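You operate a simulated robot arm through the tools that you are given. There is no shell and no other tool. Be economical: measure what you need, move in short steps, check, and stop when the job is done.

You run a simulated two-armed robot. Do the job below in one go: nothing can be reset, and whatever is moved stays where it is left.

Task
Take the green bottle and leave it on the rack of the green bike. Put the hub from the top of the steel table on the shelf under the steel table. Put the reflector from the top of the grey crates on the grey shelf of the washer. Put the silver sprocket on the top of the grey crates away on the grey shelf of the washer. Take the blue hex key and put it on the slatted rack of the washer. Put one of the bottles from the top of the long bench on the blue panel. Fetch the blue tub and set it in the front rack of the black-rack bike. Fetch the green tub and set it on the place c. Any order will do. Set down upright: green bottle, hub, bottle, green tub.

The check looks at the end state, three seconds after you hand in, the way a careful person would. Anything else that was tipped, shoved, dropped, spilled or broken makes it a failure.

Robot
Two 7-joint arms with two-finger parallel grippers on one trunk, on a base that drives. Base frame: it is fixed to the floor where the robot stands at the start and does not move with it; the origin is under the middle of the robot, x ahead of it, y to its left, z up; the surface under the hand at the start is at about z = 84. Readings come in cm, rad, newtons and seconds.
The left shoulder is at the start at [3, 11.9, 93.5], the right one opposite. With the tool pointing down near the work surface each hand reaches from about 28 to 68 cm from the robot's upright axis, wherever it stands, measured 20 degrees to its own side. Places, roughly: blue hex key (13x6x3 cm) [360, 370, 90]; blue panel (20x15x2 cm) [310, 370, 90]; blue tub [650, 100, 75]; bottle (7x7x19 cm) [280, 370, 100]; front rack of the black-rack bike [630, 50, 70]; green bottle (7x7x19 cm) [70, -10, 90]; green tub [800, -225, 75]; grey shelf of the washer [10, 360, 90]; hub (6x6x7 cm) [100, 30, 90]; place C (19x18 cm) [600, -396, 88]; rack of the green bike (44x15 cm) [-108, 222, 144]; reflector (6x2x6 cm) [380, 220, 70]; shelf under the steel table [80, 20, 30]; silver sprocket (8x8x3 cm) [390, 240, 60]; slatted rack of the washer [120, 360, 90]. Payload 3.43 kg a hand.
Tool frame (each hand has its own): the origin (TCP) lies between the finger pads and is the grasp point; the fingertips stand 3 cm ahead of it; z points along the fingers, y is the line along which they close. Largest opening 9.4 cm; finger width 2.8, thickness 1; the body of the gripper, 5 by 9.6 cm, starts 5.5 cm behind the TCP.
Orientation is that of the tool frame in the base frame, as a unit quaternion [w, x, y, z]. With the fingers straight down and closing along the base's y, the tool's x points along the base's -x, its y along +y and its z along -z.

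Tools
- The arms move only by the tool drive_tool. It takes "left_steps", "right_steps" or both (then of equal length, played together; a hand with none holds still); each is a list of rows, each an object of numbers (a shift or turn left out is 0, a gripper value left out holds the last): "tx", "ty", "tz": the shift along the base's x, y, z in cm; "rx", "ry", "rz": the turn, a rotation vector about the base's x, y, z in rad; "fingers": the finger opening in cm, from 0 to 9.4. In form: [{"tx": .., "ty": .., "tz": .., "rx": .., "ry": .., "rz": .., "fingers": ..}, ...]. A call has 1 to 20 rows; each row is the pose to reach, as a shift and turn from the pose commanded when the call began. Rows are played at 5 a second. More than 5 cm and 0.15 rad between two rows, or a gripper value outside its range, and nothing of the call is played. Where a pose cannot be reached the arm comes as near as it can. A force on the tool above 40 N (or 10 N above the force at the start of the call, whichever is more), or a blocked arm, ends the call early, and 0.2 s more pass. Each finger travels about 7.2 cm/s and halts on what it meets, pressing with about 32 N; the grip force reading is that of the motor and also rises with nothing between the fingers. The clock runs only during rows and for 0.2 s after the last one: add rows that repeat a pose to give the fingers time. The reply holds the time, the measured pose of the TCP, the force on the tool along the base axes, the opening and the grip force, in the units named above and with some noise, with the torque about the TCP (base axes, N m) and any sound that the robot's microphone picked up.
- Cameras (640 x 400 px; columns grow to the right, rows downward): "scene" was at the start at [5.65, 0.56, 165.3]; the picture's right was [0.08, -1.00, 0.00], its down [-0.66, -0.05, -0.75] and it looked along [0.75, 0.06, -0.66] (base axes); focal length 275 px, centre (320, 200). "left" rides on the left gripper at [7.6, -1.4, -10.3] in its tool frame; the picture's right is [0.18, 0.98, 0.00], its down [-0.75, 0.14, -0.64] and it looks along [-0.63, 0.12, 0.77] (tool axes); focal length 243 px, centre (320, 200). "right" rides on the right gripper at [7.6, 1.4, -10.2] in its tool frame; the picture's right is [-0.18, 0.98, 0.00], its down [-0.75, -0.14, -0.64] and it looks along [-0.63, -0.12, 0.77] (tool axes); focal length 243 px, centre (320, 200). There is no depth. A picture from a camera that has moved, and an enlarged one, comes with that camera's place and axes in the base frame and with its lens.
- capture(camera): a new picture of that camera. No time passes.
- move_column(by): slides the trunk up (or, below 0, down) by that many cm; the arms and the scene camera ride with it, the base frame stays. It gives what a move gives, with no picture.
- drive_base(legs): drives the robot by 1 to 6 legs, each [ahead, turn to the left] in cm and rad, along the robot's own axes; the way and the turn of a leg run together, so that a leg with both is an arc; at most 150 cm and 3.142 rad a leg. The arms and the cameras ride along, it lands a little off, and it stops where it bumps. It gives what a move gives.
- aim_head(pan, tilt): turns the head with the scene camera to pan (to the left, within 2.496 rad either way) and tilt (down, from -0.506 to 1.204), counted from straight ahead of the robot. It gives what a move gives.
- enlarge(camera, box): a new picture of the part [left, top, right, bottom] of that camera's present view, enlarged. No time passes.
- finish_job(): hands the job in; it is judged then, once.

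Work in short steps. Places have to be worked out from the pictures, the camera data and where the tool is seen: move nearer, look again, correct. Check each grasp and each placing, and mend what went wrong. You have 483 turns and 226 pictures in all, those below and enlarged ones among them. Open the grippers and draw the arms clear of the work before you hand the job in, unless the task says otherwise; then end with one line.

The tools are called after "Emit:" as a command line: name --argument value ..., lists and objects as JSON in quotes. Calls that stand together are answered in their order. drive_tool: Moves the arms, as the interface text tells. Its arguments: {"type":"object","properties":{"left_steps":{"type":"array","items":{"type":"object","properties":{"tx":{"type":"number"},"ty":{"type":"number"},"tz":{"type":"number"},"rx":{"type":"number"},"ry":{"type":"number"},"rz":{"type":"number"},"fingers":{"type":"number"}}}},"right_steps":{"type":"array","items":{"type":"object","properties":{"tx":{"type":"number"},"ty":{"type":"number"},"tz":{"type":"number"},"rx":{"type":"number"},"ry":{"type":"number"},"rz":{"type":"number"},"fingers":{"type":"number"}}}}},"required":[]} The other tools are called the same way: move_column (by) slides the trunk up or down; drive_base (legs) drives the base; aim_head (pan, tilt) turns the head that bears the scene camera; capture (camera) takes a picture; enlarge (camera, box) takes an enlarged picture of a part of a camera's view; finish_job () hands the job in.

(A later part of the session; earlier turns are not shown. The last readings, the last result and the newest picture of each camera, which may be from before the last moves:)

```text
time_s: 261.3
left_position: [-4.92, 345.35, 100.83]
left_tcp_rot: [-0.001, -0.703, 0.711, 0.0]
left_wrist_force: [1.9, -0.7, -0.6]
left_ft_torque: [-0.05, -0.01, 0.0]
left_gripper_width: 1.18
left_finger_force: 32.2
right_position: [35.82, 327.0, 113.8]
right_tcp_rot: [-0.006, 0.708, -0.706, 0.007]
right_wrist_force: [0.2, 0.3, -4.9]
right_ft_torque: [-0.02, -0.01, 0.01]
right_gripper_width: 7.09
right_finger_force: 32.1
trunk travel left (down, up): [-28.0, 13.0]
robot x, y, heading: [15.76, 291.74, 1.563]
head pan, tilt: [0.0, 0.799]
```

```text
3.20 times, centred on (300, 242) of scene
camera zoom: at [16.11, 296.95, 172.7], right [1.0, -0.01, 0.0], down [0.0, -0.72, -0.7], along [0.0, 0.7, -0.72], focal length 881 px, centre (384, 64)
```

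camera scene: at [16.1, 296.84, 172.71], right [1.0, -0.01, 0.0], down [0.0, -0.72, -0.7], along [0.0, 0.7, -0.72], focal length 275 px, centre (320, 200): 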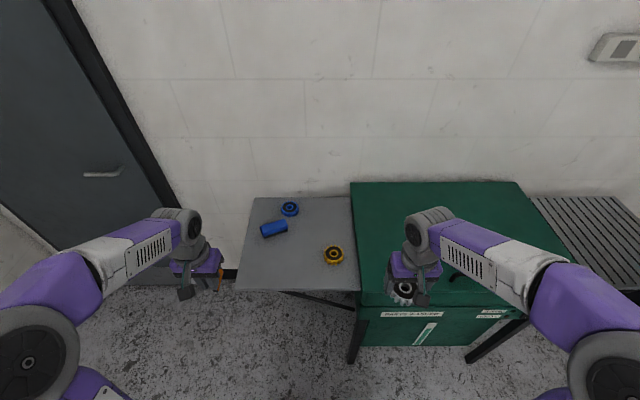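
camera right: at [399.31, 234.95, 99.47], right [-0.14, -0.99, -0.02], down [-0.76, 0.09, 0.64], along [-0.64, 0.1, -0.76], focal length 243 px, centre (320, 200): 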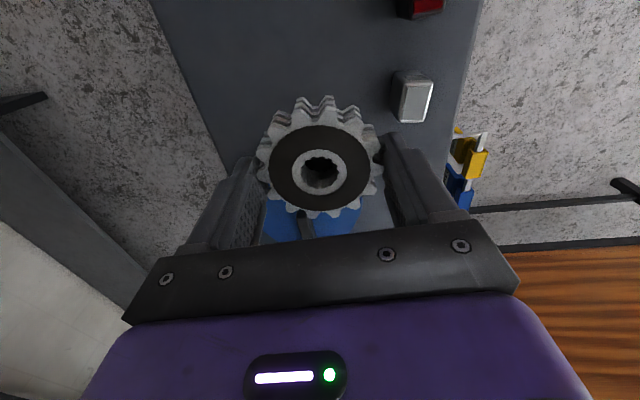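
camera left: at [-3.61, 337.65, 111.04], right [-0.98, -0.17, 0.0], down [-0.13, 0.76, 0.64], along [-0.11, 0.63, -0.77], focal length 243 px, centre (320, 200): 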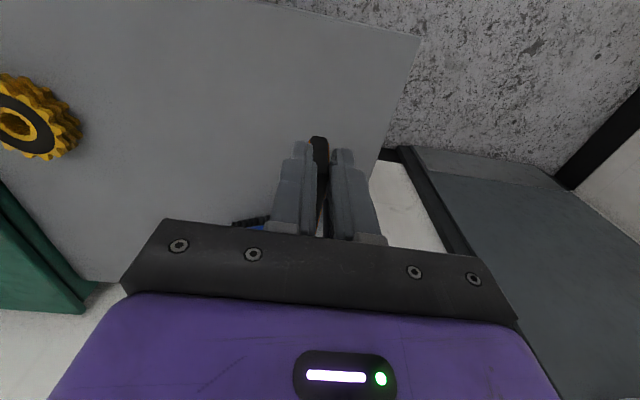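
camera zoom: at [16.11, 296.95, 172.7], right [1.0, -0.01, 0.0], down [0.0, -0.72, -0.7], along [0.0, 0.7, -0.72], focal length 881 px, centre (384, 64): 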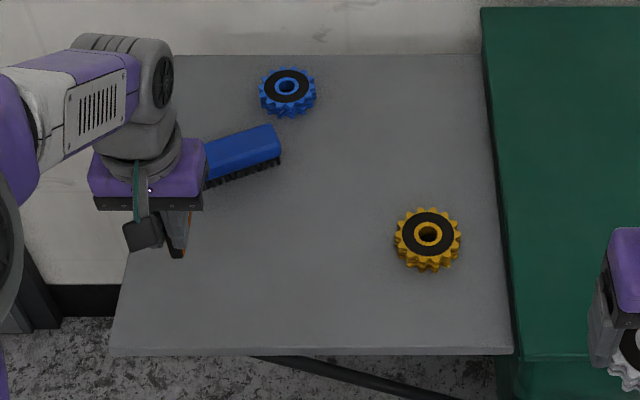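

I'll shift 2 cm inward and descend until contact.

Emit:
drive_tool --left_steps '[{"tx": 2, "tz": -1}, {"tx": 2, "tz": -2}, {"tx": 2, "tz": -2.6}, {"tx": 2, "tz": -3.2}, {"tx": 2, "tz": -3.8}, {"tx": 2, "tz": -4.4}, {"tx": 2, "tz": -5.0}, {"tx": 2, "tz": -5.6}, {"tx": 2, "tz": -6.2}, {"tx": 2, "tz": -6.8}]'

Emit:
capture --camera "left"

```text
time_s: 263.5
left_position: [-3.03, 344.95, 94.03]
left_tcp_rot: [0.0, -0.704, 0.711, 0.001]
left_wrist_force: [-2.3, -1.7, 17.3]
left_ft_torque: [0.1, 0.08, 0.0]
left_gripper_width: 1.26
left_finger_force: 20.2
right_position: [35.84, 326.66, 113.89]
right_tcp_rot: [-0.007, 0.708, -0.706, 0.006]
right_wrist_force: [0.4, 0.3, -3.6]
right_ft_torque: [-0.01, 0.03, -0.01]
right_gripper_width: 7.09
right_finger_force: 32.2
trunk travel left (down, up): [-28.0, 13.0]
robot x, y, heading: [15.74, 292.24, 1.568]
head pan, tilt: [0.0, 0.799]
```

```text
144 pictures are left
camera left: at [-1.62, 337.37, 104.25], right [-0.98, -0.17, 0.0], down [-0.13, 0.75, 0.64], along [-0.11, 0.63, -0.77], focal length 243 px, centre (320, 200)
```

left: 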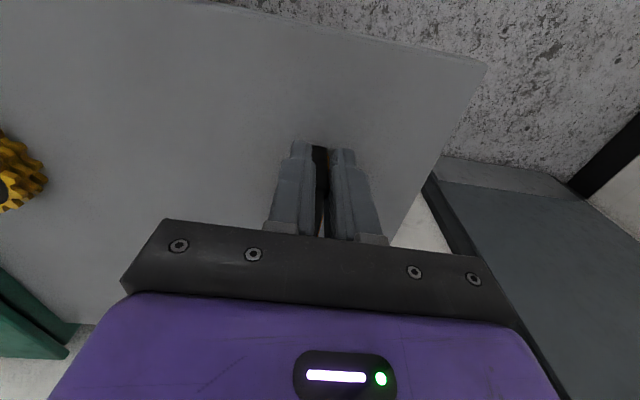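

Contact at 17 N. I'll ease, open, and lift clear.

Emit:
drive_tool --left_steps '[{"tz": 0.3}, {"tz": 0.3, "fingers": 2.5}, {"tz": 0.3, "fingers": 5}, {"tz": 0.3, "fingers": 5}, {"tz": 4, "fingers": 5}, {"tz": 8, "fingers": 5}, {"tz": 12, "fingers": 5}]'

Emit:
capture --camera "left"

```text
time_s: 265.1
left_position: [-3.25, 345.12, 106.22]
left_tcp_rot: [-0.001, -0.704, 0.711, 0.0]
left_wrist_force: [0.8, 0.0, -0.1]
left_ft_torque: [0.03, -0.01, 0.0]
left_gripper_width: 4.99
left_finger_force: 0.1
right_position: [35.71, 326.8, 113.87]
right_tcp_rot: [-0.006, 0.709, -0.705, 0.006]
right_wrist_force: [1.3, -0.1, -4.8]
right_ft_torque: [0.03, 0.01, -0.04]
right_gripper_width: 7.1
right_finger_force: 32.4
trunk travel left (down, up): [-28.0, 13.0]
robot x, y, heading: [15.85, 291.82, 1.568]
head pan, tilt: [0.0, 0.799]
```

```text
143 pictures are left
camera left: at [-1.91, 337.52, 116.38], right [-0.98, -0.17, 0.0], down [-0.13, 0.76, 0.64], along [-0.11, 0.63, -0.77], focal length 243 px, centre (320, 200)
```

left: 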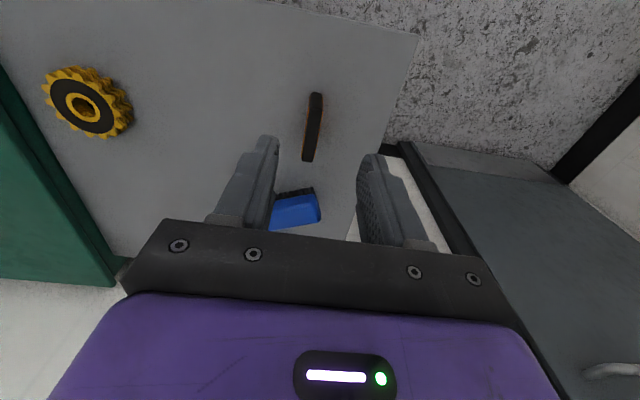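

The reflector stands on the shelf. I'll draw the left hand back and bring the sprocket over (9.5, 345).

Emit:
drive_tool --left_steps '[{"tz": 2, "ty": -2}, {"tx": -1.5, "ty": -4, "tz": 4}, {"tx": -3, "ty": -7, "tz": 5}, {"tx": -4.5, "ty": -10, "tz": 6}, {"tx": -6, "ty": -13, "tz": 6}, {"tx": -7.5, "ty": -16, "tz": 6}, {"tx": -7.5, "ty": -16, "tz": 6}, {"tx": -7.5, "ty": -16, "tz": 6}]' --right_steps '[{"ty": 0.5}, {"tx": -3.5, "ty": 2}, {"tx": -7.5, "ty": 4}, {"tx": -11.5, "ty": 6.5}, {"tx": -15.5, "ty": 9.5}, {"tx": -19.5, "ty": 12.5}, {"tx": -23, "ty": 15.5, "tz": -2}, {"tx": -26.2, "ty": 18.3, "tz": -4}]'

Emit:
capture --camera "right"

Emit:
capture --camera "scene"

```text
refused: row 7 steps farther than a row can; nothing moved
```

```text
142 pictures are left
camera right: at [34.15, 319.2, 124.08], right [-0.98, 0.18, -0.02], down [0.13, 0.75, 0.64], along [0.13, 0.63, -0.76], focal length 243 px, centre (320, 200)
```

right: 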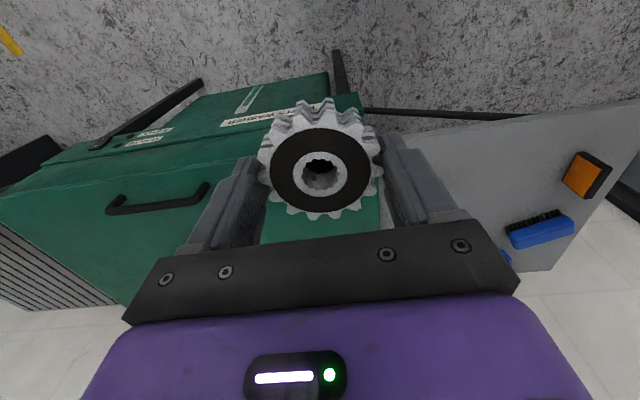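

```text
141 pictures are left
camera scene: at [16.12, 296.74, 172.71], right [1.0, -0.01, 0.0], down [0.0, -0.72, -0.7], along [0.0, 0.7, -0.72], focal length 275 px, centre (320, 200)
```

scene: 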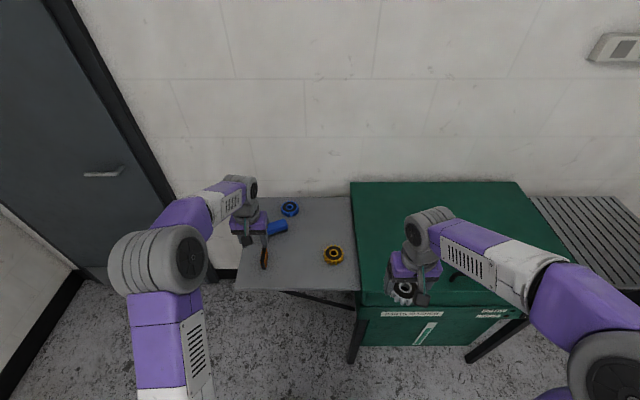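

I'll resend with smaller steps.

Emit:
drive_tool --left_steps '[{"tz": 2, "ty": -2}, {"tx": -1.5, "ty": -4, "tz": 4}, {"tx": -3, "ty": -7, "tz": 5}, {"tx": -4.5, "ty": -10, "tz": 6}, {"tx": -6, "ty": -13, "tz": 6}, {"tx": -7.5, "ty": -16, "tz": 6}, {"tx": -7.5, "ty": -16, "tz": 6}, {"tx": -7.5, "ty": -16, "tz": 6}, {"tx": -7.5, "ty": -16, "tz": 6}]' --right_steps '[{"ty": 0.5}, {"tx": -3, "ty": 2.5}, {"tx": -6.5, "ty": 5}, {"tx": -10, "ty": 7.5}, {"tx": -13.5, "ty": 10}, {"tx": -17, "ty": 12.5}, {"tx": -20.5, "ty": 15, "tz": -1}, {"tx": -23.5, "ty": 17.2, "tz": -2.5}, {"tx": -26.2, "ty": 18.6, "tz": -4}]'

Emit:
capture --camera "right"

```text
time_s: 267.1
left_position: [-10.73, 329.37, 112.18]
left_tcp_rot: [0.0, -0.703, 0.711, 0.0]
left_wrist_force: [-0.3, 0.1, -0.4]
left_ft_torque: [-0.02, 0.0, 0.0]
left_gripper_width: 5.03
left_finger_force: 0.0
right_position: [9.35, 345.48, 109.59]
right_tcp_rot: [-0.005, 0.708, -0.706, 0.007]
right_wrist_force: [0.6, 0.6, -3.2]
right_ft_torque: [-0.01, -0.01, 0.02]
right_gripper_width: 7.1
right_finger_force: 31.9
trunk travel left (down, up): [-28.0, 13.0]
robot x, y, heading: [16.2, 291.82, 1.572]
head pan, tilt: [0.0, 0.799]
```

```text
140 pictures are left
camera right: at [7.8, 337.84, 119.78], right [-0.98, 0.18, -0.02], down [0.13, 0.76, 0.64], along [0.13, 0.63, -0.77], focal length 243 px, centre (320, 200)
```

right: 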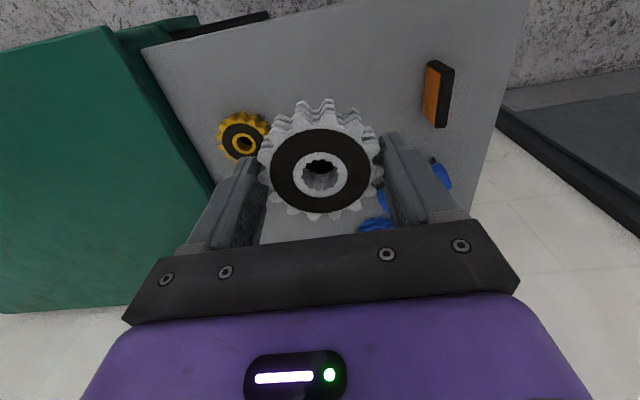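

Emit:
drive_tool --right_steps '[{"tz": -4}, {"tz": -8}, {"tz": -11.5}, {"tz": -13}, {"tz": -13.6}, {"tz": -14.2}, {"tz": -14.8}, {"tz": -15.4}, {"tz": -16}, {"tz": -16.6}, {"tz": -17}]'

```text
time_s: 269.5
left_position: [-10.58, 329.25, 112.26]
left_tcp_rot: [-0.001, -0.704, 0.71, 0.001]
left_wrist_force: [0.1, 1.6, -0.1]
left_ft_torque: [0.05, -0.03, 0.03]
left_gripper_width: 5.01
left_finger_force: 0.1
right_position: [9.66, 345.46, 92.91]
right_tcp_rot: [-0.006, 0.709, -0.705, 0.007]
right_wrist_force: [-0.3, 0.6, -4.6]
right_ft_torque: [-0.05, 0.01, 0.02]
right_gripper_width: 7.12
right_finger_force: 32.5
trunk travel left (down, up): [-28.0, 13.0]
robot x, y, heading: [15.86, 291.67, 1.568]
head pan, tilt: [0.0, 0.799]
```

Emit:
drive_tool --right_steps '[{"tz": -0.5}, {"tz": -1}, {"tz": -1.5}, {"tz": -2}, {"tz": -2.5}]'

Emit:
capture --camera "right"

```text
time_s: 270.6
left_position: [-10.43, 329.19, 112.31]
left_tcp_rot: [0.0, -0.703, 0.711, 0.002]
left_wrist_force: [0.3, -0.1, -0.8]
left_ft_torque: [-0.01, -0.01, -0.02]
left_gripper_width: 5.0
left_finger_force: 0.2
right_position: [9.51, 345.53, 91.55]
right_tcp_rot: [-0.009, 0.708, -0.706, 0.004]
right_wrist_force: [5.8, -9.4, 13.7]
right_ft_torque: [-0.08, 0.29, 0.31]
right_gripper_width: 7.11
right_finger_force: 31.8
trunk travel left (down, up): [-28.0, 13.0]
robot x, y, heading: [15.85, 292.12, 1.565]
head pan, tilt: [0.0, 0.799]
stopped in row 5 (right hand): the force on the tool passed its limit at 45 N (the readings are from after the stop); the commanded pose is now the measured one
```

```text
139 pictures are left
camera right: at [7.95, 337.9, 101.75], right [-0.98, 0.18, -0.01], down [0.13, 0.75, 0.65], along [0.13, 0.64, -0.76], focal length 243 px, centre (320, 200)
```

right: 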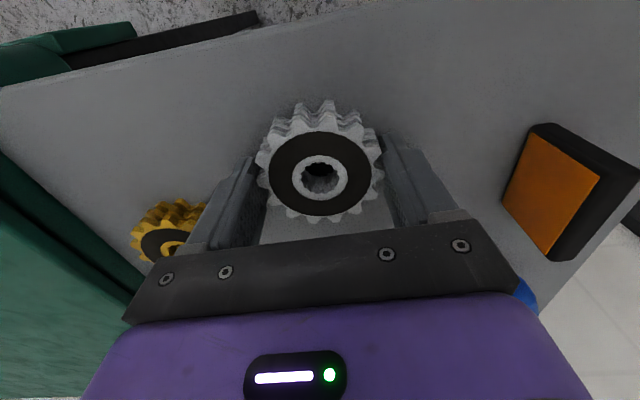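

Contact with the shelf at about 88. I'll ease, release, and lift.

Emit:
drive_tool --right_steps '[{"tz": 0.2}, {"tz": 0.2, "fingers": 8}, {"tz": 0.2, "fingers": 8.8}, {"tz": 0.2, "fingers": 8.8}, {"tz": 4, "fingers": 8.8}, {"tz": 8, "fingers": 8.8}, {"tz": 12, "fingers": 8.8}, {"tz": 16, "fingers": 8.8}, {"tz": 20, "fingers": 8.8}]'

Emit:
drive_tool --right_steps '[{"tx": 3, "ty": -2.2}, {"tx": 6, "ty": -4.5}, {"tx": 9.5, "ty": -6.8}, {"tx": 13, "ty": -9.2}, {"tx": 16.5, "ty": -11.6}, {"tx": 20, "ty": -14}, {"tx": 23.5, "ty": -16.4}, {"tx": 26.2, "ty": -18.4}]'

Emit:
enlarge --camera "scene" --box '[200, 180, 400, 305]'

```text
time_s: 272.6
left_position: [-10.59, 329.4, 112.2]
left_tcp_rot: [-0.001, -0.703, 0.711, 0.001]
left_wrist_force: [1.1, -0.3, 0.7]
left_ft_torque: [0.02, -0.02, 0.0]
left_gripper_width: 5.02
left_finger_force: 0.0
right_position: [10.01, 345.8, 111.5]
right_tcp_rot: [-0.008, 0.709, -0.705, 0.004]
right_wrist_force: [0.7, -0.7, 1.3]
right_ft_torque: [0.0, 0.01, 0.01]
right_gripper_width: 8.79
right_finger_force: 0.1
trunk travel left (down, up): [-28.0, 13.0]
robot x, y, heading: [16.01, 291.95, 1.565]
head pan, tilt: [0.0, 0.799]
```

```text
time_s: 274.4
left_position: [-10.45, 329.19, 112.22]
left_tcp_rot: [0.0, -0.703, 0.711, 0.002]
left_wrist_force: [-0.2, -0.1, -0.6]
left_ft_torque: [0.01, -0.03, -0.04]
left_gripper_width: 4.99
left_finger_force: 0.0
right_position: [35.83, 327.21, 111.46]
right_tcp_rot: [-0.007, 0.708, -0.706, 0.003]
right_wrist_force: [0.4, -0.4, 0.9]
right_ft_torque: [0.02, -0.03, 0.03]
right_gripper_width: 8.82
right_finger_force: 0.1
trunk travel left (down, up): [-28.0, 13.0]
robot x, y, heading: [15.73, 291.92, 1.563]
head pan, tilt: [0.0, 0.799]
```

```text
3.20 times, centred on (300, 242) of scene
camera zoom: at [16.16, 296.72, 172.71], right [1.0, -0.01, 0.0], down [0.0, -0.72, -0.7], along [0.0, 0.7, -0.72], focal length 881 px, centre (384, 64)
```

zoom: 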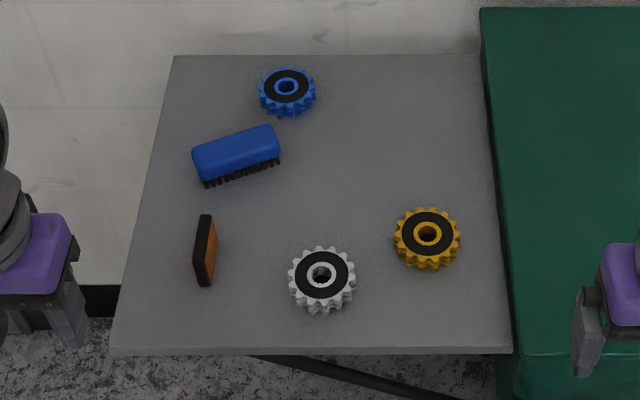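

Both parts are on the grey shelf. Next is the long bench: I'll drive east along y ≈ 287 to x ≈ 305.

Emit:
drive_base --legs '[[0, -1.58], [145, 0], [145, 0], [0, 1.57]]'

Emit:
capture --camera "scene"

```text
time_s: 296.0
left_position: [280.72, 317.87, 112.25]
left_tcp_rot: [0.0, -0.685, 0.728, 0.001]
left_wrist_force: [0.8, 0.3, 0.3]
left_ft_torque: [-0.01, -0.01, 0.04]
left_gripper_width: 5.02
left_finger_force: 0.1
right_position: [326.69, 313.47, 111.6]
right_tcp_rot: [0.007, -0.69, 0.724, -0.002]
right_wrist_force: [0.6, 0.8, -0.2]
right_ft_torque: [-0.01, -0.02, 0.0]
right_gripper_width: 8.8
right_finger_force: 0.1
trunk travel left (down, up): [-28.0, 13.0]
robot x, y, heading: [305.0, 279.27, 1.509]
head pan, tilt: [0.0, 0.799]
```

```text
137 pictures are left
camera scene: at [305.62, 284.1, 172.7], right [1.0, -0.06, 0.0], down [-0.04, -0.72, -0.7], along [0.04, 0.7, -0.72], focal length 275 px, centre (320, 200)
```

scene: 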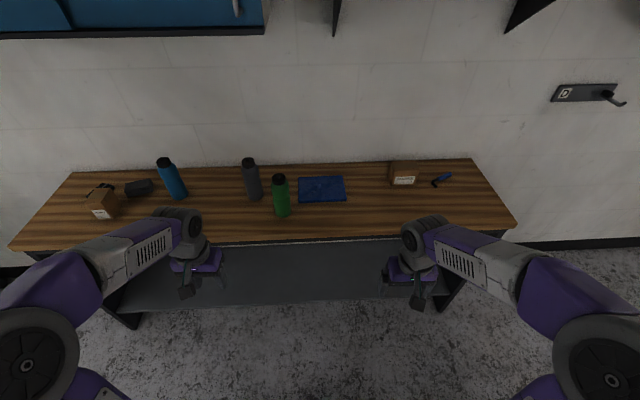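

The green bottle is at about (295, 360), the blue panel around (312, 375), and the hex key near (368, 377). I'll straighten up and drive closer.

Emit:
drive_base --legs '[[0, 0.06], [29, 0]]'

Emit:
enlarge --camera "scene" --box '[180, 120, 420, 290]'

```text
time_s: 298.4
left_position: [278.27, 345.06, 112.24]
left_tcp_rot: [0.0, 0.707, -0.707, -0.001]
left_wrist_force: [-0.3, 0.2, -1.0]
left_ft_torque: [0.0, 0.01, -0.01]
left_gripper_width: 4.98
left_finger_force: 0.0
right_position: [324.45, 343.63, 111.46]
right_tcp_rot: [-0.007, 0.713, -0.702, 0.003]
right_wrist_force: [0.4, -0.3, 0.2]
right_ft_torque: [0.0, -0.03, -0.01]
right_gripper_width: 8.79
right_finger_force: 0.1
trunk travel left (down, up): [-28.0, 13.0]
robot x, y, heading: [305.07, 308.01, 1.579]
head pan, tilt: [0.0, 0.799]
```

```text
2.35 times, centred on (300, 205) of scene
camera zoom: at [305.21, 312.84, 172.7], right [1.0, 0.01, 0.0], down [0.0, -0.72, -0.7], along [0.0, 0.7, -0.72], focal length 648 px, centre (367, 188)
```

zoom: 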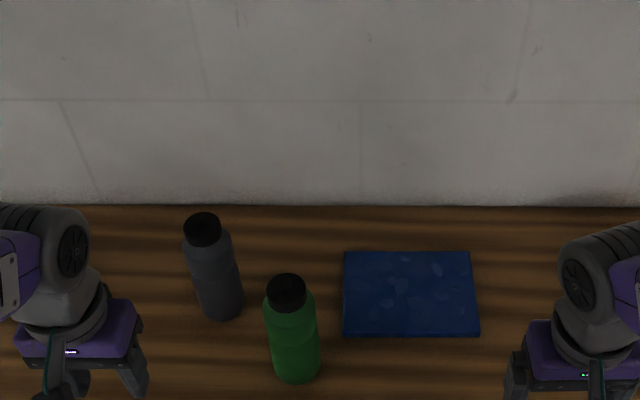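

Bottle axis at (295.2, 360.5); panel x 302–322, y 364–380. I'll pitch the left hand to 30° below horizontal in front of the bottle.

Emit:
drive_tool --left_steps '[{"tx": 2.1, "ty": 0.5, "tz": -1.2, "rx": 0.131, "fingers": 9.4}, {"tx": 4.2, "ty": 1, "tz": -2.4, "rx": 0.262}, {"tx": 6.3, "ty": 1.5, "tz": -3.6, "rx": 0.394}, {"tx": 8.4, "ty": 2, "tz": -4.8, "rx": 0.525}, {"tx": 10.6, "ty": 2.5, "tz": -6, "rx": 0.656}, {"tx": 12.7, "ty": 3, "tz": -7.2, "rx": 0.787}, {"tx": 14.8, "ty": 4, "tz": -8.4, "rx": 0.919}, {"tx": 16.9, "ty": 5, "tz": -9.6, "rx": 1.05}]'

Emit:
capture --camera "left"

Emit:
enlarge --camera "scene" --box '[180, 120, 420, 290]'

```text
time_s: 300.2
left_position: [295.8, 351.5, 102.18]
left_tcp_rot: [-0.356, 0.612, -0.611, -0.353]
left_wrist_force: [-0.7, -0.7, 0.4]
left_ft_torque: [-0.04, 0.0, 0.02]
left_gripper_width: 9.4
left_finger_force: 0.0
left hand out of reach, approached as far as the arm can: row 6, 7, 8
right_position: [324.5, 343.52, 111.36]
right_tcp_rot: [-0.007, 0.713, -0.701, 0.003]
right_wrist_force: [0.0, 0.3, 0.2]
right_ft_torque: [-0.02, 0.0, -0.02]
right_gripper_width: 8.8
right_finger_force: 0.1
trunk travel left (down, up): [-28.0, 13.0]
robot x, y, heading: [304.65, 307.86, 1.578]
head pan, tilt: [0.0, 0.799]
```

```text
135 pictures are left
camera left: at [297.33, 338.8, 100.7], right [-0.98, -0.09, -0.16], down [-0.14, -0.18, 0.97], along [-0.12, 0.98, 0.17], focal length 243 px, centre (320, 200)
```

left: 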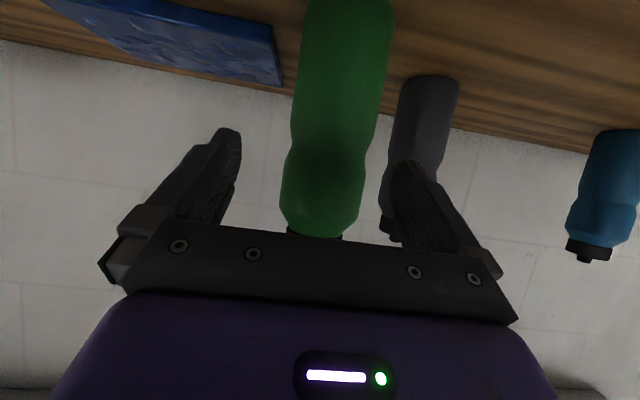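

```text
2.35 times, centred on (300, 205) of scene
camera zoom: at [305.31, 312.88, 172.7], right [1.0, 0.01, 0.0], down [0.0, -0.72, -0.7], along [0.0, 0.7, -0.72], focal length 648 px, centre (367, 188)
```

zoom: 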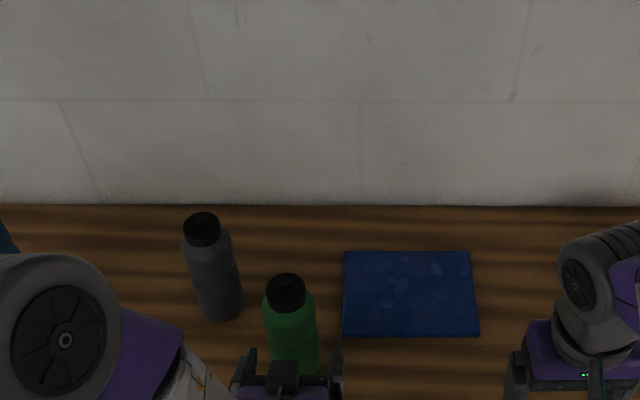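

The bottle is nearly centred between the fingers. I'll advance along the tool axis with a small x correction, then close.

Emit:
drive_tool --left_steps '[{"tx": -0.6, "ty": 3, "tz": -1.7}, {"tx": -0.8, "ty": 6, "tz": -3.4}, {"tx": -0.8, "ty": 9, "tz": -5.2}, {"tx": -0.8, "ty": 9, "tz": -5.2}, {"tx": -0.8, "ty": 9, "tz": -5.2, "fingers": 5.5}, {"tx": -0.8, "ty": 9, "tz": -5.2, "fingers": 5.5}, {"tx": -0.8, "ty": 9, "tz": -5.2, "fingers": 5.5}]'

Emit:
capture --camera "left"

```text
time_s: 301.8
left_position: [294.94, 360.61, 97.29]
left_tcp_rot: [-0.355, 0.612, -0.611, -0.354]
left_wrist_force: [0.9, 1.0, 1.3]
left_ft_torque: [0.09, 0.0, 0.0]
left_gripper_width: 6.85
left_finger_force: 32.0
right_position: [324.48, 343.5, 111.5]
right_tcp_rot: [-0.007, 0.712, -0.702, 0.003]
right_wrist_force: [-0.4, -0.9, 0.0]
right_ft_torque: [-0.03, 0.03, 0.01]
right_gripper_width: 8.81
right_finger_force: 0.1
trunk travel left (down, up): [-28.0, 13.0]
robot x, y, heading: [305.12, 307.56, 1.58]
head pan, tilt: [0.0, 0.799]
```

```text
133 pictures are left
camera left: at [296.44, 347.93, 95.71], right [-0.98, -0.09, -0.16], down [-0.14, -0.18, 0.97], along [-0.12, 0.98, 0.17], focal length 243 px, centre (320, 200)
```

left: 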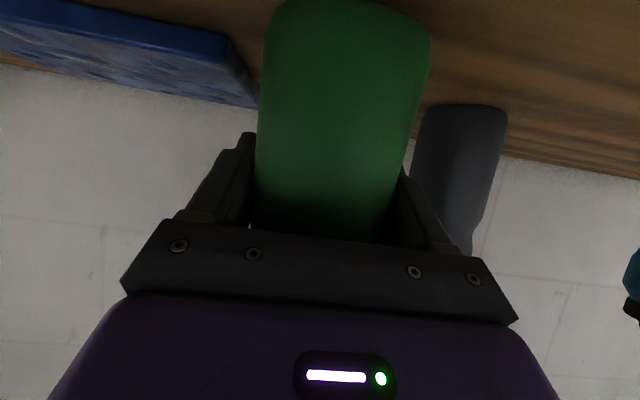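

Gripped at 6.85 cm. I'll lift it and carry it over the panel while the right hand moves aside.

Emit:
drive_tool --left_steps '[{"tz": 2}, {"tz": 5}, {"tz": 8}, {"tx": 3, "ty": 2, "tz": 8}, {"tx": 6.5, "ty": 4, "tz": 8}, {"tx": 10, "ty": 6, "tz": 8}, {"tx": 13.5, "ty": 8.5, "tz": 8}, {"tx": 16.2, "ty": 10.7, "tz": 8}, {"tx": 16.2, "ty": 10.7, "tz": 8}]' --right_steps '[{"tx": 3, "ty": -1}, {"tx": 6, "ty": -2}, {"tx": 9, "ty": -4}, {"tx": 12, "ty": -5}, {"tx": 12, "ty": -5}, {"tx": 12, "ty": -5}, {"tx": 12, "ty": -5}, {"tx": 12, "ty": -5}, {"tx": 12, "ty": -5}]'

Emit:
capture --camera "scene"

Emit:
capture --camera "left"

```text
time_s: 303.8
left_position: [311.17, 371.37, 104.89]
left_tcp_rot: [-0.354, 0.612, -0.611, -0.355]
left_wrist_force: [0.4, 1.0, -0.7]
left_ft_torque: [-0.03, 0.01, 0.01]
left_gripper_width: 6.85
left_finger_force: 32.4
right_position: [336.48, 338.34, 111.33]
right_tcp_rot: [-0.007, 0.713, -0.702, 0.003]
right_wrist_force: [0.1, -0.1, -0.1]
right_ft_torque: [0.0, -0.02, 0.02]
right_gripper_width: 8.77
right_finger_force: 0.0
trunk travel left (down, up): [-28.0, 13.0]
robot x, y, heading: [305.43, 307.42, 1.58]
head pan, tilt: [0.0, 0.799]
```

```text
132 pictures are left
camera scene: at [305.14, 312.76, 172.7], right [1.0, 0.01, 0.0], down [0.0, -0.72, -0.7], along [0.0, 0.7, -0.72], focal length 275 px, centre (320, 200)
```

scene: 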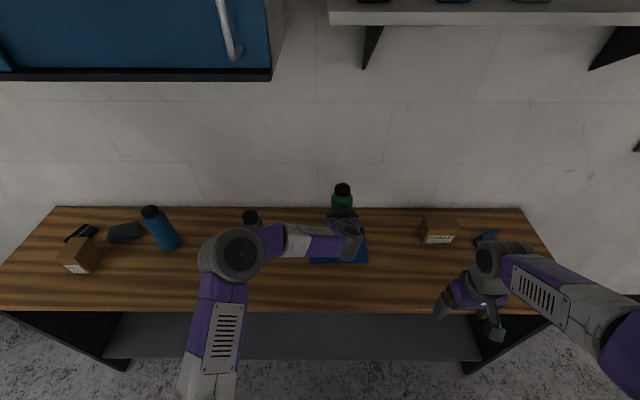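

```text
131 pictures are left
camera left: at [312.71, 358.61, 103.49], right [-0.98, -0.09, -0.16], down [-0.14, -0.18, 0.97], along [-0.12, 0.98, 0.17], focal length 243 px, centre (320, 200)
```

left: 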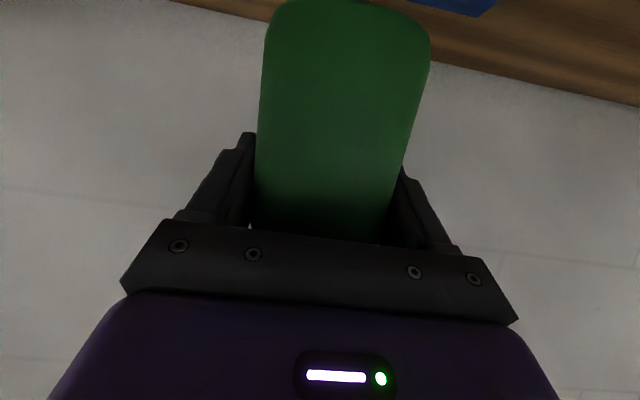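

I'll lower onto the panel, feeling for contact.

Emit:
drive_tool --left_steps '[{"tz": -2}, {"tz": -3.5}, {"tz": -4.2}, {"tz": -4.6}, {"tz": -5}, {"tz": -5.4}, {"tz": -5.8}, {"tz": -6.2}]'

```text
time_s: 305.6
left_position: [311.21, 371.32, 99.03]
left_tcp_rot: [-0.355, 0.613, -0.611, -0.354]
left_wrist_force: [0.0, -0.3, -1.2]
left_ft_torque: [0.02, -0.01, 0.0]
left_gripper_width: 6.87
left_finger_force: 31.8
right_position: [336.59, 338.43, 111.38]
right_tcp_rot: [-0.007, 0.712, -0.702, 0.002]
right_wrist_force: [-0.7, 0.6, -0.7]
right_ft_torque: [-0.01, 0.01, 0.02]
right_gripper_width: 8.82
right_finger_force: 0.0
trunk travel left (down, up): [-28.0, 13.0]
robot x, y, heading: [305.06, 307.71, 1.575]
head pan, tilt: [0.0, 0.799]
```

Emit:
drive_tool --left_steps '[{"tz": -0.3}, {"tz": -0.6}, {"tz": -0.9}, {"tz": -1.2}, {"tz": -1.5}]'

```text
time_s: 306.8
left_position: [311.28, 371.21, 97.99]
left_tcp_rot: [-0.359, 0.61, -0.61, -0.356]
left_wrist_force: [2.6, -5.9, 33.7]
left_ft_torque: [0.08, -0.1, -0.03]
left_gripper_width: 6.88
left_finger_force: 31.8
right_position: [336.66, 338.09, 111.34]
right_tcp_rot: [-0.008, 0.712, -0.702, 0.002]
right_wrist_force: [-0.2, -0.2, -0.5]
right_ft_torque: [0.0, -0.01, 0.01]
right_gripper_width: 8.8
right_finger_force: 0.0
trunk travel left (down, up): [-28.0, 13.0]
robot x, y, heading: [305.01, 307.8, 1.576]
head pan, tilt: [0.0, 0.799]
```

Contact at 34 N. I'll ease off, open, and retreat along the tool axis.

Emit:
drive_tool --left_steps '[{"tz": 0.5}, {"tz": 0.5, "fingers": 7.5}, {"tz": 0.5, "fingers": 9.4}, {"tz": 0.5, "fingers": 9.4}, {"tz": 2.2, "ty": -3}, {"tz": 3.9, "ty": -6}, {"tz": 5.6, "ty": -9}, {"tz": 7.2, "ty": -12}, {"tz": 8, "ty": -15}]'

Emit:
enlarge --camera "scene" --box '[220, 140, 460, 290]'

```text
time_s: 308.8
left_position: [311.02, 356.61, 105.45]
left_tcp_rot: [-0.355, 0.613, -0.611, -0.354]
left_wrist_force: [0.3, 0.1, -1.0]
left_ft_torque: [0.01, 0.0, 0.01]
left_gripper_width: 9.36
left_finger_force: 0.0
right_position: [336.66, 338.46, 111.38]
right_tcp_rot: [-0.007, 0.713, -0.701, 0.002]
right_wrist_force: [0.4, -0.1, 0.6]
right_ft_torque: [0.01, -0.02, -0.04]
right_gripper_width: 8.8
right_finger_force: 0.1
trunk travel left (down, up): [-28.0, 13.0]
robot x, y, heading: [304.89, 307.72, 1.575]
head pan, tilt: [0.0, 0.799]
```

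```text
2.67 times, centred on (340, 215) of scene
camera zoom: at [305.23, 312.7, 172.71], right [1.0, 0.01, 0.0], down [0.0, -0.72, -0.7], along [0.0, 0.7, -0.72], focal length 734 px, centre (267, 160)
```

zoom: 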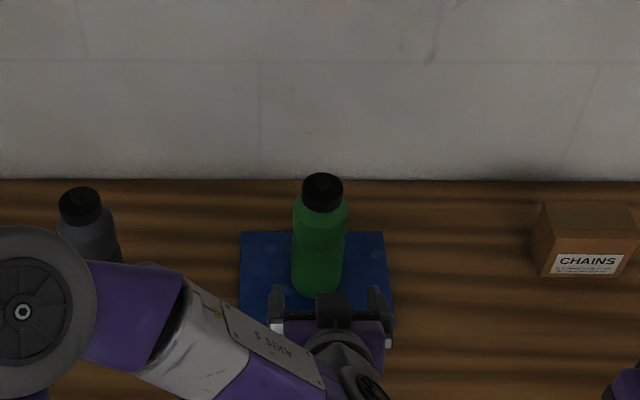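

The bottle stands on the panel. I'll return the left arm to neutral and then shift the base east for the hex key.

Emit:
drive_tool --left_steps '[{"tx": -3, "ty": -2.3, "tz": 0.8, "rx": -0.116}, {"tx": -6.5, "ty": -4, "tz": 1.6, "rx": -0.233}, {"tx": -10.2, "ty": -6, "tz": 2.3, "rx": -0.35}, {"tx": -14, "ty": -8, "tz": 3, "rx": -0.466}, {"tx": -17.8, "ty": -9.5, "tz": 3.8, "rx": -0.583}, {"tx": -21.6, "ty": -10.5, "tz": 4.5, "rx": -0.7}, {"tx": -25.4, "ty": -11, "tz": 5.3, "rx": -0.816}, {"tx": -29, "ty": -11.3, "tz": 6, "rx": -0.933}, {"tx": -32.5, "ty": -11.6, "tz": 6.8, "rx": -1.05}]'

Emit:
drive_base --legs '[[-25, 0], [0, -1.2], [46, 0], [0, 1.2]]'

Emit:
capture --camera "scene"

```text
time_s: 310.8
left_position: [278.47, 345.09, 112.33]
left_tcp_rot: [0.0, 0.707, -0.707, 0.0]
left_wrist_force: [-0.3, 0.0, -0.1]
left_ft_torque: [0.0, -0.03, -0.01]
left_gripper_width: 9.41
left_finger_force: 0.0
right_position: [336.42, 338.49, 111.27]
right_tcp_rot: [-0.007, 0.713, -0.701, 0.004]
right_wrist_force: [0.8, 0.1, -0.2]
right_ft_torque: [-0.01, -0.04, -0.02]
right_gripper_width: 8.8
right_finger_force: 0.1
trunk travel left (down, up): [-28.0, 13.0]
robot x, y, heading: [304.88, 307.89, 1.577]
head pan, tilt: [0.0, 0.799]
```

```text
time_s: 321.0
left_position: [323.75, 337.4, 112.42]
left_tcp_rot: [0.0, -0.69, 0.723, 0.0]
left_wrist_force: [0.3, -1.0, -0.4]
left_ft_torque: [0.01, 0.02, -0.02]
left_gripper_width: 9.42
left_finger_force: 0.0
right_position: [381.31, 328.08, 111.42]
right_tcp_rot: [0.007, -0.696, 0.718, -0.004]
right_wrist_force: [0.3, 0.2, 0.6]
right_ft_torque: [0.01, -0.01, 0.01]
right_gripper_width: 8.78
right_finger_force: 0.1
trunk travel left (down, up): [-28.0, 13.0]
robot x, y, heading: [348.16, 298.57, 1.527]
head pan, tilt: [0.0, 0.799]
```

```text
129 pictures are left
camera scene: at [348.78, 303.86, 172.7], right [1.0, -0.04, 0.0], down [-0.03, -0.72, -0.7], along [0.03, 0.7, -0.72], focal length 275 px, centre (320, 200)
```

scene: 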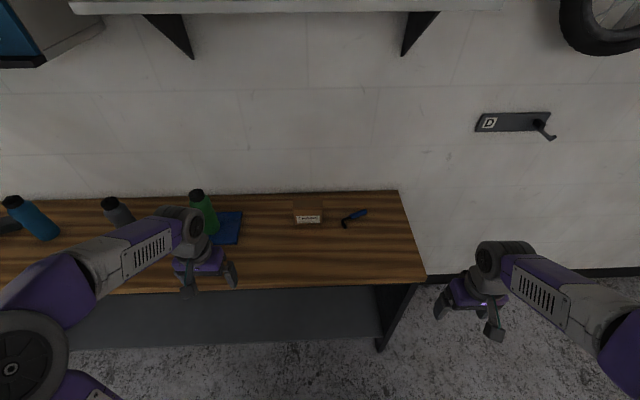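

Emit:
drive_base --legs '[[0, 0.04], [11, 0]]'

Emit:
enlarge --camera "scene" --box '[280, 190, 440, 290]'

```text
time_s: 322.6
left_position: [322.3, 347.53, 112.4]
left_tcp_rot: [-0.001, -0.704, 0.71, 0.001]
left_wrist_force: [-0.1, 0.3, -0.5]
left_ft_torque: [0.0, 0.02, -0.02]
left_gripper_width: 9.4
left_finger_force: 0.0
right_position: [380.33, 340.1, 111.25]
right_tcp_rot: [-0.006, 0.709, -0.705, 0.003]
right_wrist_force: [-0.6, -1.2, -0.1]
right_ft_torque: [0.02, 0.0, -0.01]
right_gripper_width: 8.81
right_finger_force: 0.0
trunk travel left (down, up): [-28.0, 13.0]
robot x, y, heading: [348.34, 309.56, 1.567]
head pan, tilt: [0.0, 0.799]
```

```text
4.00 times, centred on (360, 240) of scene
camera zoom: at [348.66, 314.8, 172.7], right [1.0, -0.01, 0.0], down [0.0, -0.72, -0.7], along [0.0, 0.7, -0.72], focal length 1102 px, centre (160, 40)
```

zoom: 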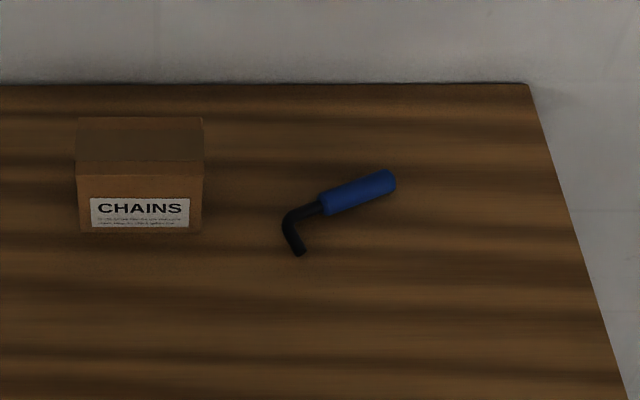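

The hex key's handle is centred at about (367.2, 376.6), lying about 21° from the x axis. I'll bring the right hand over it with the fingers turned across the handle.

Emit:
drive_tool --right_steps '[{"tx": -1.5, "ty": 4.1, "tz": -0.7, "rz": -0.134, "fingers": 6}, {"tx": -2.9, "ty": 8.1, "tz": -1.3, "rz": -0.268}, {"tx": -4.4, "ty": 12.2, "tz": -2, "rz": -0.403}, {"tx": -5.8, "ty": 16.2, "tz": -2.7, "rz": -0.537}, {"tx": -7.3, "ty": 20.3, "tz": -3.3, "rz": -0.671}, {"tx": -8.7, "ty": 24.3, "tz": -4, "rz": -0.805}, {"tx": -10.2, "ty": 28.4, "tz": -4.7, "rz": -0.94}, {"tx": -11.6, "ty": 32.4, "tz": -5.3, "rz": -1.074}, {"tx": -13.1, "ty": 36.5, "tz": -6, "rz": -1.208}]'

Emit:
capture --camera "right"

Emit:
enlarge --camera "scene" --box '[280, 160, 440, 290]'

```text
time_s: 324.6
left_position: [322.35, 347.29, 112.31]
left_tcp_rot: [0.0, -0.704, 0.711, 0.0]
left_wrist_force: [0.2, 0.0, -0.5]
left_ft_torque: [-0.03, -0.02, 0.01]
left_gripper_width: 9.39
left_finger_force: 0.2
right_position: [367.14, 374.14, 105.02]
right_tcp_rot: [0.003, -0.181, 0.983, -0.008]
right_wrist_force: [0.1, -0.7, 0.4]
right_ft_torque: [0.03, -0.02, -0.03]
right_gripper_width: 6.0
right_finger_force: 0.1
right hand out of reach, approached as far as the arm can: row 9
trunk travel left (down, up): [-28.0, 13.0]
robot x, y, heading: [348.32, 309.64, 1.566]
head pan, tilt: [0.0, 0.799]
```

```text
127 pictures are left
camera right: at [359.33, 372.84, 115.17], right [-0.18, 0.98, -0.02], down [0.75, 0.15, 0.65], along [0.64, 0.1, -0.76], focal length 243 px, centre (320, 200)
```

right: 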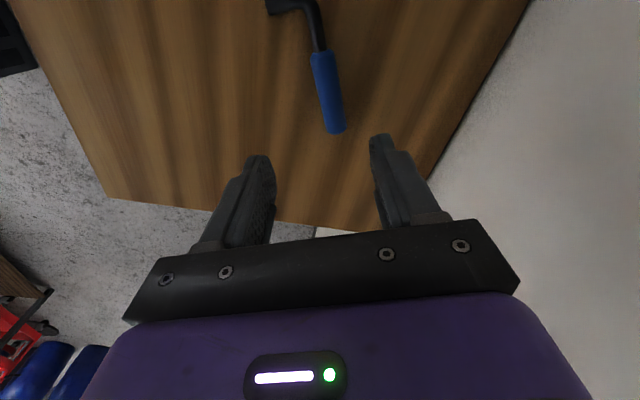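

```text
3.08 times, centred on (360, 225) of scene
camera zoom: at [348.62, 314.73, 172.7], right [1.0, -0.01, 0.0], down [0.0, -0.72, -0.7], along [0.0, 0.7, -0.72], focal length 847 px, centre (197, 123)
```

zoom: 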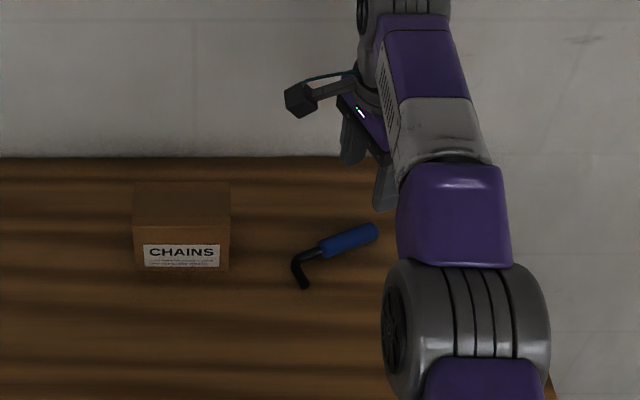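

Cross-checking both cameras, the handle centre is at about (366.4, 374.5) and z ≈ 91. I'll descend with small steps.

Emit:
drive_tool --right_steps '[{"tx": -0.6, "ty": -1.9, "tz": -4}, {"tx": -0.6, "ty": -1.9, "tz": -8}, {"tx": -0.6, "ty": -1.9, "tz": -10.5}, {"tx": -0.6, "ty": -1.9, "tz": -11.5}]'

Emit:
capture --camera "right"

```text
time_s: 325.6
left_position: [322.42, 347.49, 112.2]
left_tcp_rot: [-0.001, -0.704, 0.71, 0.001]
left_wrist_force: [-0.4, 0.2, 0.0]
left_ft_torque: [0.01, 0.02, 0.02]
left_gripper_width: 9.41
left_finger_force: 0.1
right_position: [366.6, 372.06, 93.54]
right_tcp_rot: [0.004, -0.182, 0.983, -0.007]
right_wrist_force: [0.4, -0.4, 0.2]
right_ft_torque: [0.02, -0.01, 0.02]
right_gripper_width: 5.99
right_finger_force: 0.1
trunk travel left (down, up): [-28.0, 13.0]
robot x, y, heading: [348.35, 309.52, 1.569]
head pan, tilt: [0.0, 0.799]
```

```text
125 pictures are left
camera right: at [358.85, 370.81, 103.68], right [-0.18, 0.98, -0.02], down [0.75, 0.15, 0.65], along [0.64, 0.11, -0.76], focal length 243 px, centre (320, 200)
```

right: 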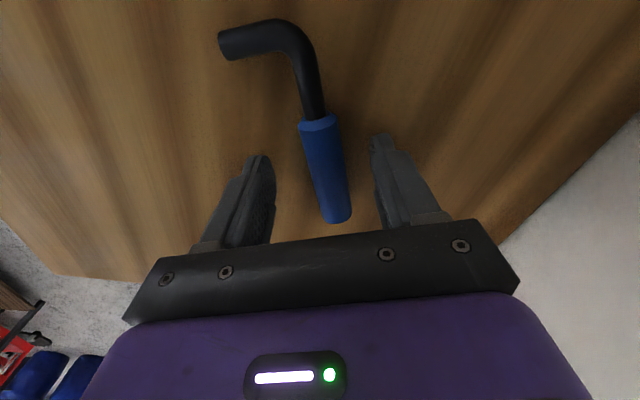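

The handle lies between the fingers. I'll feel down for the bench surface.

Emit:
drive_tool --right_steps '[{"tx": 0.4, "ty": 0.4, "tz": -0.7}, {"tx": 0.4, "ty": 0.4, "tz": -1.4}, {"tx": 0.4, "ty": 0.4, "tz": -2.1}, {"tx": 0.4, "ty": 0.4, "tz": -2.8}, {"tx": 0.4, "ty": 0.4, "tz": -3.5}]'

Emit:
capture --camera "right"

```text
time_s: 326.3
left_position: [322.29, 347.34, 112.52]
left_tcp_rot: [0.001, -0.704, 0.71, 0.0]
left_wrist_force: [1.4, 0.1, 0.0]
left_ft_torque: [-0.03, 0.04, 0.0]
left_gripper_width: 9.41
left_finger_force: 0.1
right_position: [366.68, 372.83, 93.0]
right_tcp_rot: [0.004, -0.183, 0.983, 0.001]
right_wrist_force: [-4.3, -6.8, 18.9]
right_ft_torque: [-0.53, 0.28, -0.03]
right_gripper_width: 5.71
right_finger_force: 0.1
trunk travel left (down, up): [-28.0, 13.0]
robot x, y, heading: [348.49, 309.72, 1.562]
head pan, tilt: [0.0, 0.799]
stopped in row 3 (right hand): the force on the tool passed its limit at 48 N (the readings are from after the stop); the commanded pose is now the measured one
```

```text
124 pictures are left
camera right: at [358.98, 371.42, 103.2], right [-0.18, 0.98, 0.0], down [0.75, 0.14, 0.65], along [0.64, 0.12, -0.76], focal length 243 px, centre (320, 200)
```

right: 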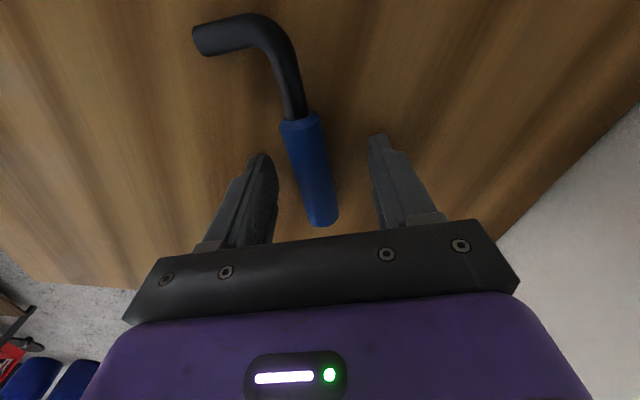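

The bench is at z ≈ 90. I'll ease up slightly and close on the handle.

Emit:
drive_tool --right_steps '[{"tz": 0.5}, {"tz": 0.5, "fingers": 2}, {"tz": 0.5, "fingers": 1}, {"tz": 0.5, "fingers": 1}, {"tz": 0.5, "fingers": 1}]'

Emit:
drive_tool --right_steps '[{"tz": 3}, {"tz": 7}, {"tz": 11}, {"tz": 15}, {"tz": 18}]'

Emit:
capture --camera "right"

```text
time_s: 327.5
left_position: [322.36, 347.4, 112.3]
left_tcp_rot: [-0.001, -0.703, 0.711, 0.0]
left_wrist_force: [0.5, 1.1, -0.9]
left_ft_torque: [0.02, 0.01, -0.01]
left_gripper_width: 9.4
left_finger_force: 0.2
right_position: [366.97, 372.83, 93.2]
right_tcp_rot: [0.004, -0.182, 0.983, -0.002]
right_wrist_force: [0.8, -0.9, -0.1]
right_ft_torque: [0.0, -0.03, -0.01]
right_gripper_width: 2.0
right_finger_force: 32.0
trunk travel left (down, up): [-28.0, 13.0]
robot x, y, heading: [348.45, 309.46, 1.566]
head pan, tilt: [0.0, 0.799]
```

```text
time_s: 328.7
left_position: [322.29, 347.39, 112.29]
left_tcp_rot: [0.0, -0.704, 0.71, 0.001]
left_wrist_force: [-0.2, 0.3, -0.6]
left_ft_torque: [0.0, -0.01, 0.0]
left_gripper_width: 9.41
left_finger_force: 0.0
right_position: [366.96, 372.77, 111.1]
right_tcp_rot: [0.005, -0.182, 0.983, -0.002]
right_wrist_force: [-0.5, -0.3, 0.2]
right_ft_torque: [-0.03, 0.01, 0.01]
right_gripper_width: 1.98
right_finger_force: 32.2
trunk travel left (down, up): [-28.0, 13.0]
robot x, y, heading: [347.87, 309.51, 1.561]
head pan, tilt: [0.0, 0.799]
```

```text
123 pictures are left
camera right: at [359.1, 371.36, 121.29], right [-0.18, 0.98, 0.0], down [0.75, 0.14, 0.65], along [0.64, 0.12, -0.76], focal length 243 px, centre (320, 200)
```

right: 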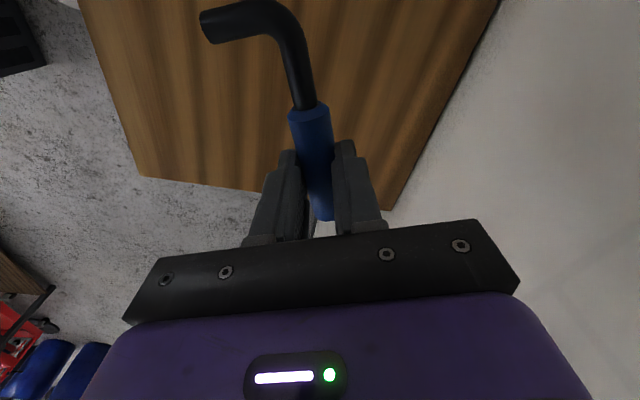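

The hex key is held level. I'll bring the hand back to neutral and drive to the washer's slatted rack.

Emit:
drive_tool --right_steps '[{"tx": 1.5, "ty": -3.7, "tz": 0.5, "rz": 0.134}, {"tx": 2.9, "ty": -7.3, "tz": 1, "rz": 0.268}, {"tx": 4.4, "ty": -11, "tz": 1.5, "rz": 0.403}, {"tx": 5.8, "ty": -14.5, "tz": 2, "rz": 0.537}, {"tx": 7.3, "ty": -18.2, "tz": 2, "rz": 0.671}, {"tx": 8.7, "ty": -21.8, "tz": 2, "rz": 0.805}, {"tx": 7, "ty": -25.5, "tz": 2, "rz": 0.94}, {"tx": 5.5, "ty": -29, "tz": 2, "rz": 1.074}, {"tx": 4, "ty": -32.7, "tz": 2, "rz": 1.208}]'

Emit:
drive_base --legs '[[-13, 0], [0, 1.2]]'

Emit:
capture --camera "right"

```text
time_s: 330.7
left_position: [322.43, 347.23, 112.31]
left_tcp_rot: [0.0, -0.704, 0.71, 0.001]
left_wrist_force: [0.7, 1.0, 0.2]
left_ft_torque: [0.03, 0.0, -0.01]
left_gripper_width: 9.4
left_finger_force: 0.0
right_position: [370.91, 340.03, 113.3]
right_tcp_rot: [-0.006, 0.709, -0.705, -0.002]
right_wrist_force: [-0.8, 0.4, -1.1]
right_ft_torque: [-0.01, -0.01, 0.0]
right_gripper_width: 2.0
right_finger_force: 32.0
trunk travel left (down, up): [-28.0, 13.0]
robot x, y, heading: [348.5, 309.92, 1.571]
head pan, tilt: [0.0, 0.799]
```

```text
time_s: 334.9
left_position: [303.74, 286.66, 112.41]
left_tcp_rot: [0.001, 0.981, -0.194, 0.0]
left_wrist_force: [0.3, 0.1, -0.4]
left_ft_torque: [0.0, -0.03, 0.03]
left_gripper_width: 9.4
left_finger_force: 0.0
right_position: [328.34, 329.1, 113.14]
right_tcp_rot: [-0.002, 0.982, -0.188, -0.004]
right_wrist_force: [0.1, -0.3, 0.1]
right_ft_torque: [-0.01, 0.04, 0.03]
right_gripper_width: 1.99
right_finger_force: 31.7
trunk travel left (down, up): [-28.0, 13.0]
robot x, y, heading: [348.17, 296.89, 2.755]
head pan, tilt: [0.0, 0.799]
```

```text
122 pictures are left
camera right: at [335.12, 324.95, 123.38], right [-0.53, -0.84, 0.0], down [-0.64, 0.41, 0.65], along [-0.55, 0.35, -0.76], focal length 243 px, centre (320, 200)
```

right: 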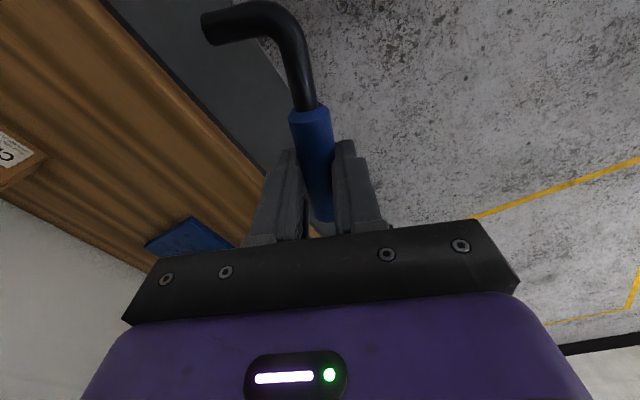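

Emit:
drive_base --legs '[[0, 0.44], [130, 0], [98, 0], [0, -1.6]]'

Emit:
capture --camera "scene"

```text
time_s: 351.5
left_position: [90.62, 323.9, 112.29]
left_tcp_rot: [-0.001, -0.704, 0.71, 0.0]
left_wrist_force: [0.1, -0.2, 0.0]
left_ft_torque: [-0.01, 0.0, -0.03]
left_gripper_width: 9.37
left_finger_force: 0.1
right_position: [139.25, 316.9, 113.18]
right_tcp_rot: [-0.004, 0.71, -0.704, -0.001]
right_wrist_force: [-0.3, 0.1, -1.6]
right_ft_torque: [0.0, 0.0, 0.02]
right_gripper_width: 2.0
right_finger_force: 31.9
trunk travel left (down, up): [-28.0, 13.0]
robot x, y, heading: [116.66, 286.09, 1.564]
head pan, tilt: [0.0, 0.799]
```

```text
121 pictures are left
camera scene: at [116.97, 291.31, 172.7], right [1.0, 0.0, 0.0], down [0.0, -0.72, -0.7], along [0.0, 0.7, -0.72], focal length 275 px, centre (320, 200)
```

scene: 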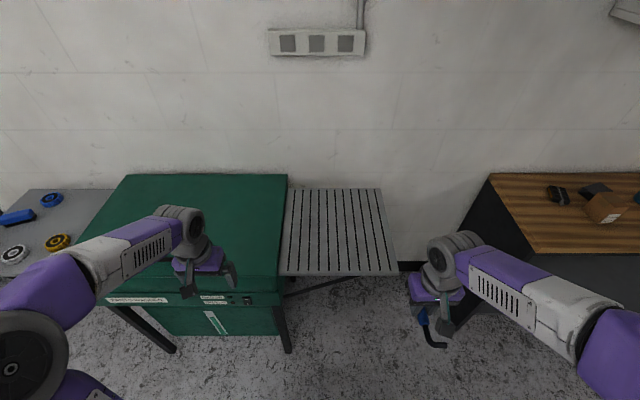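

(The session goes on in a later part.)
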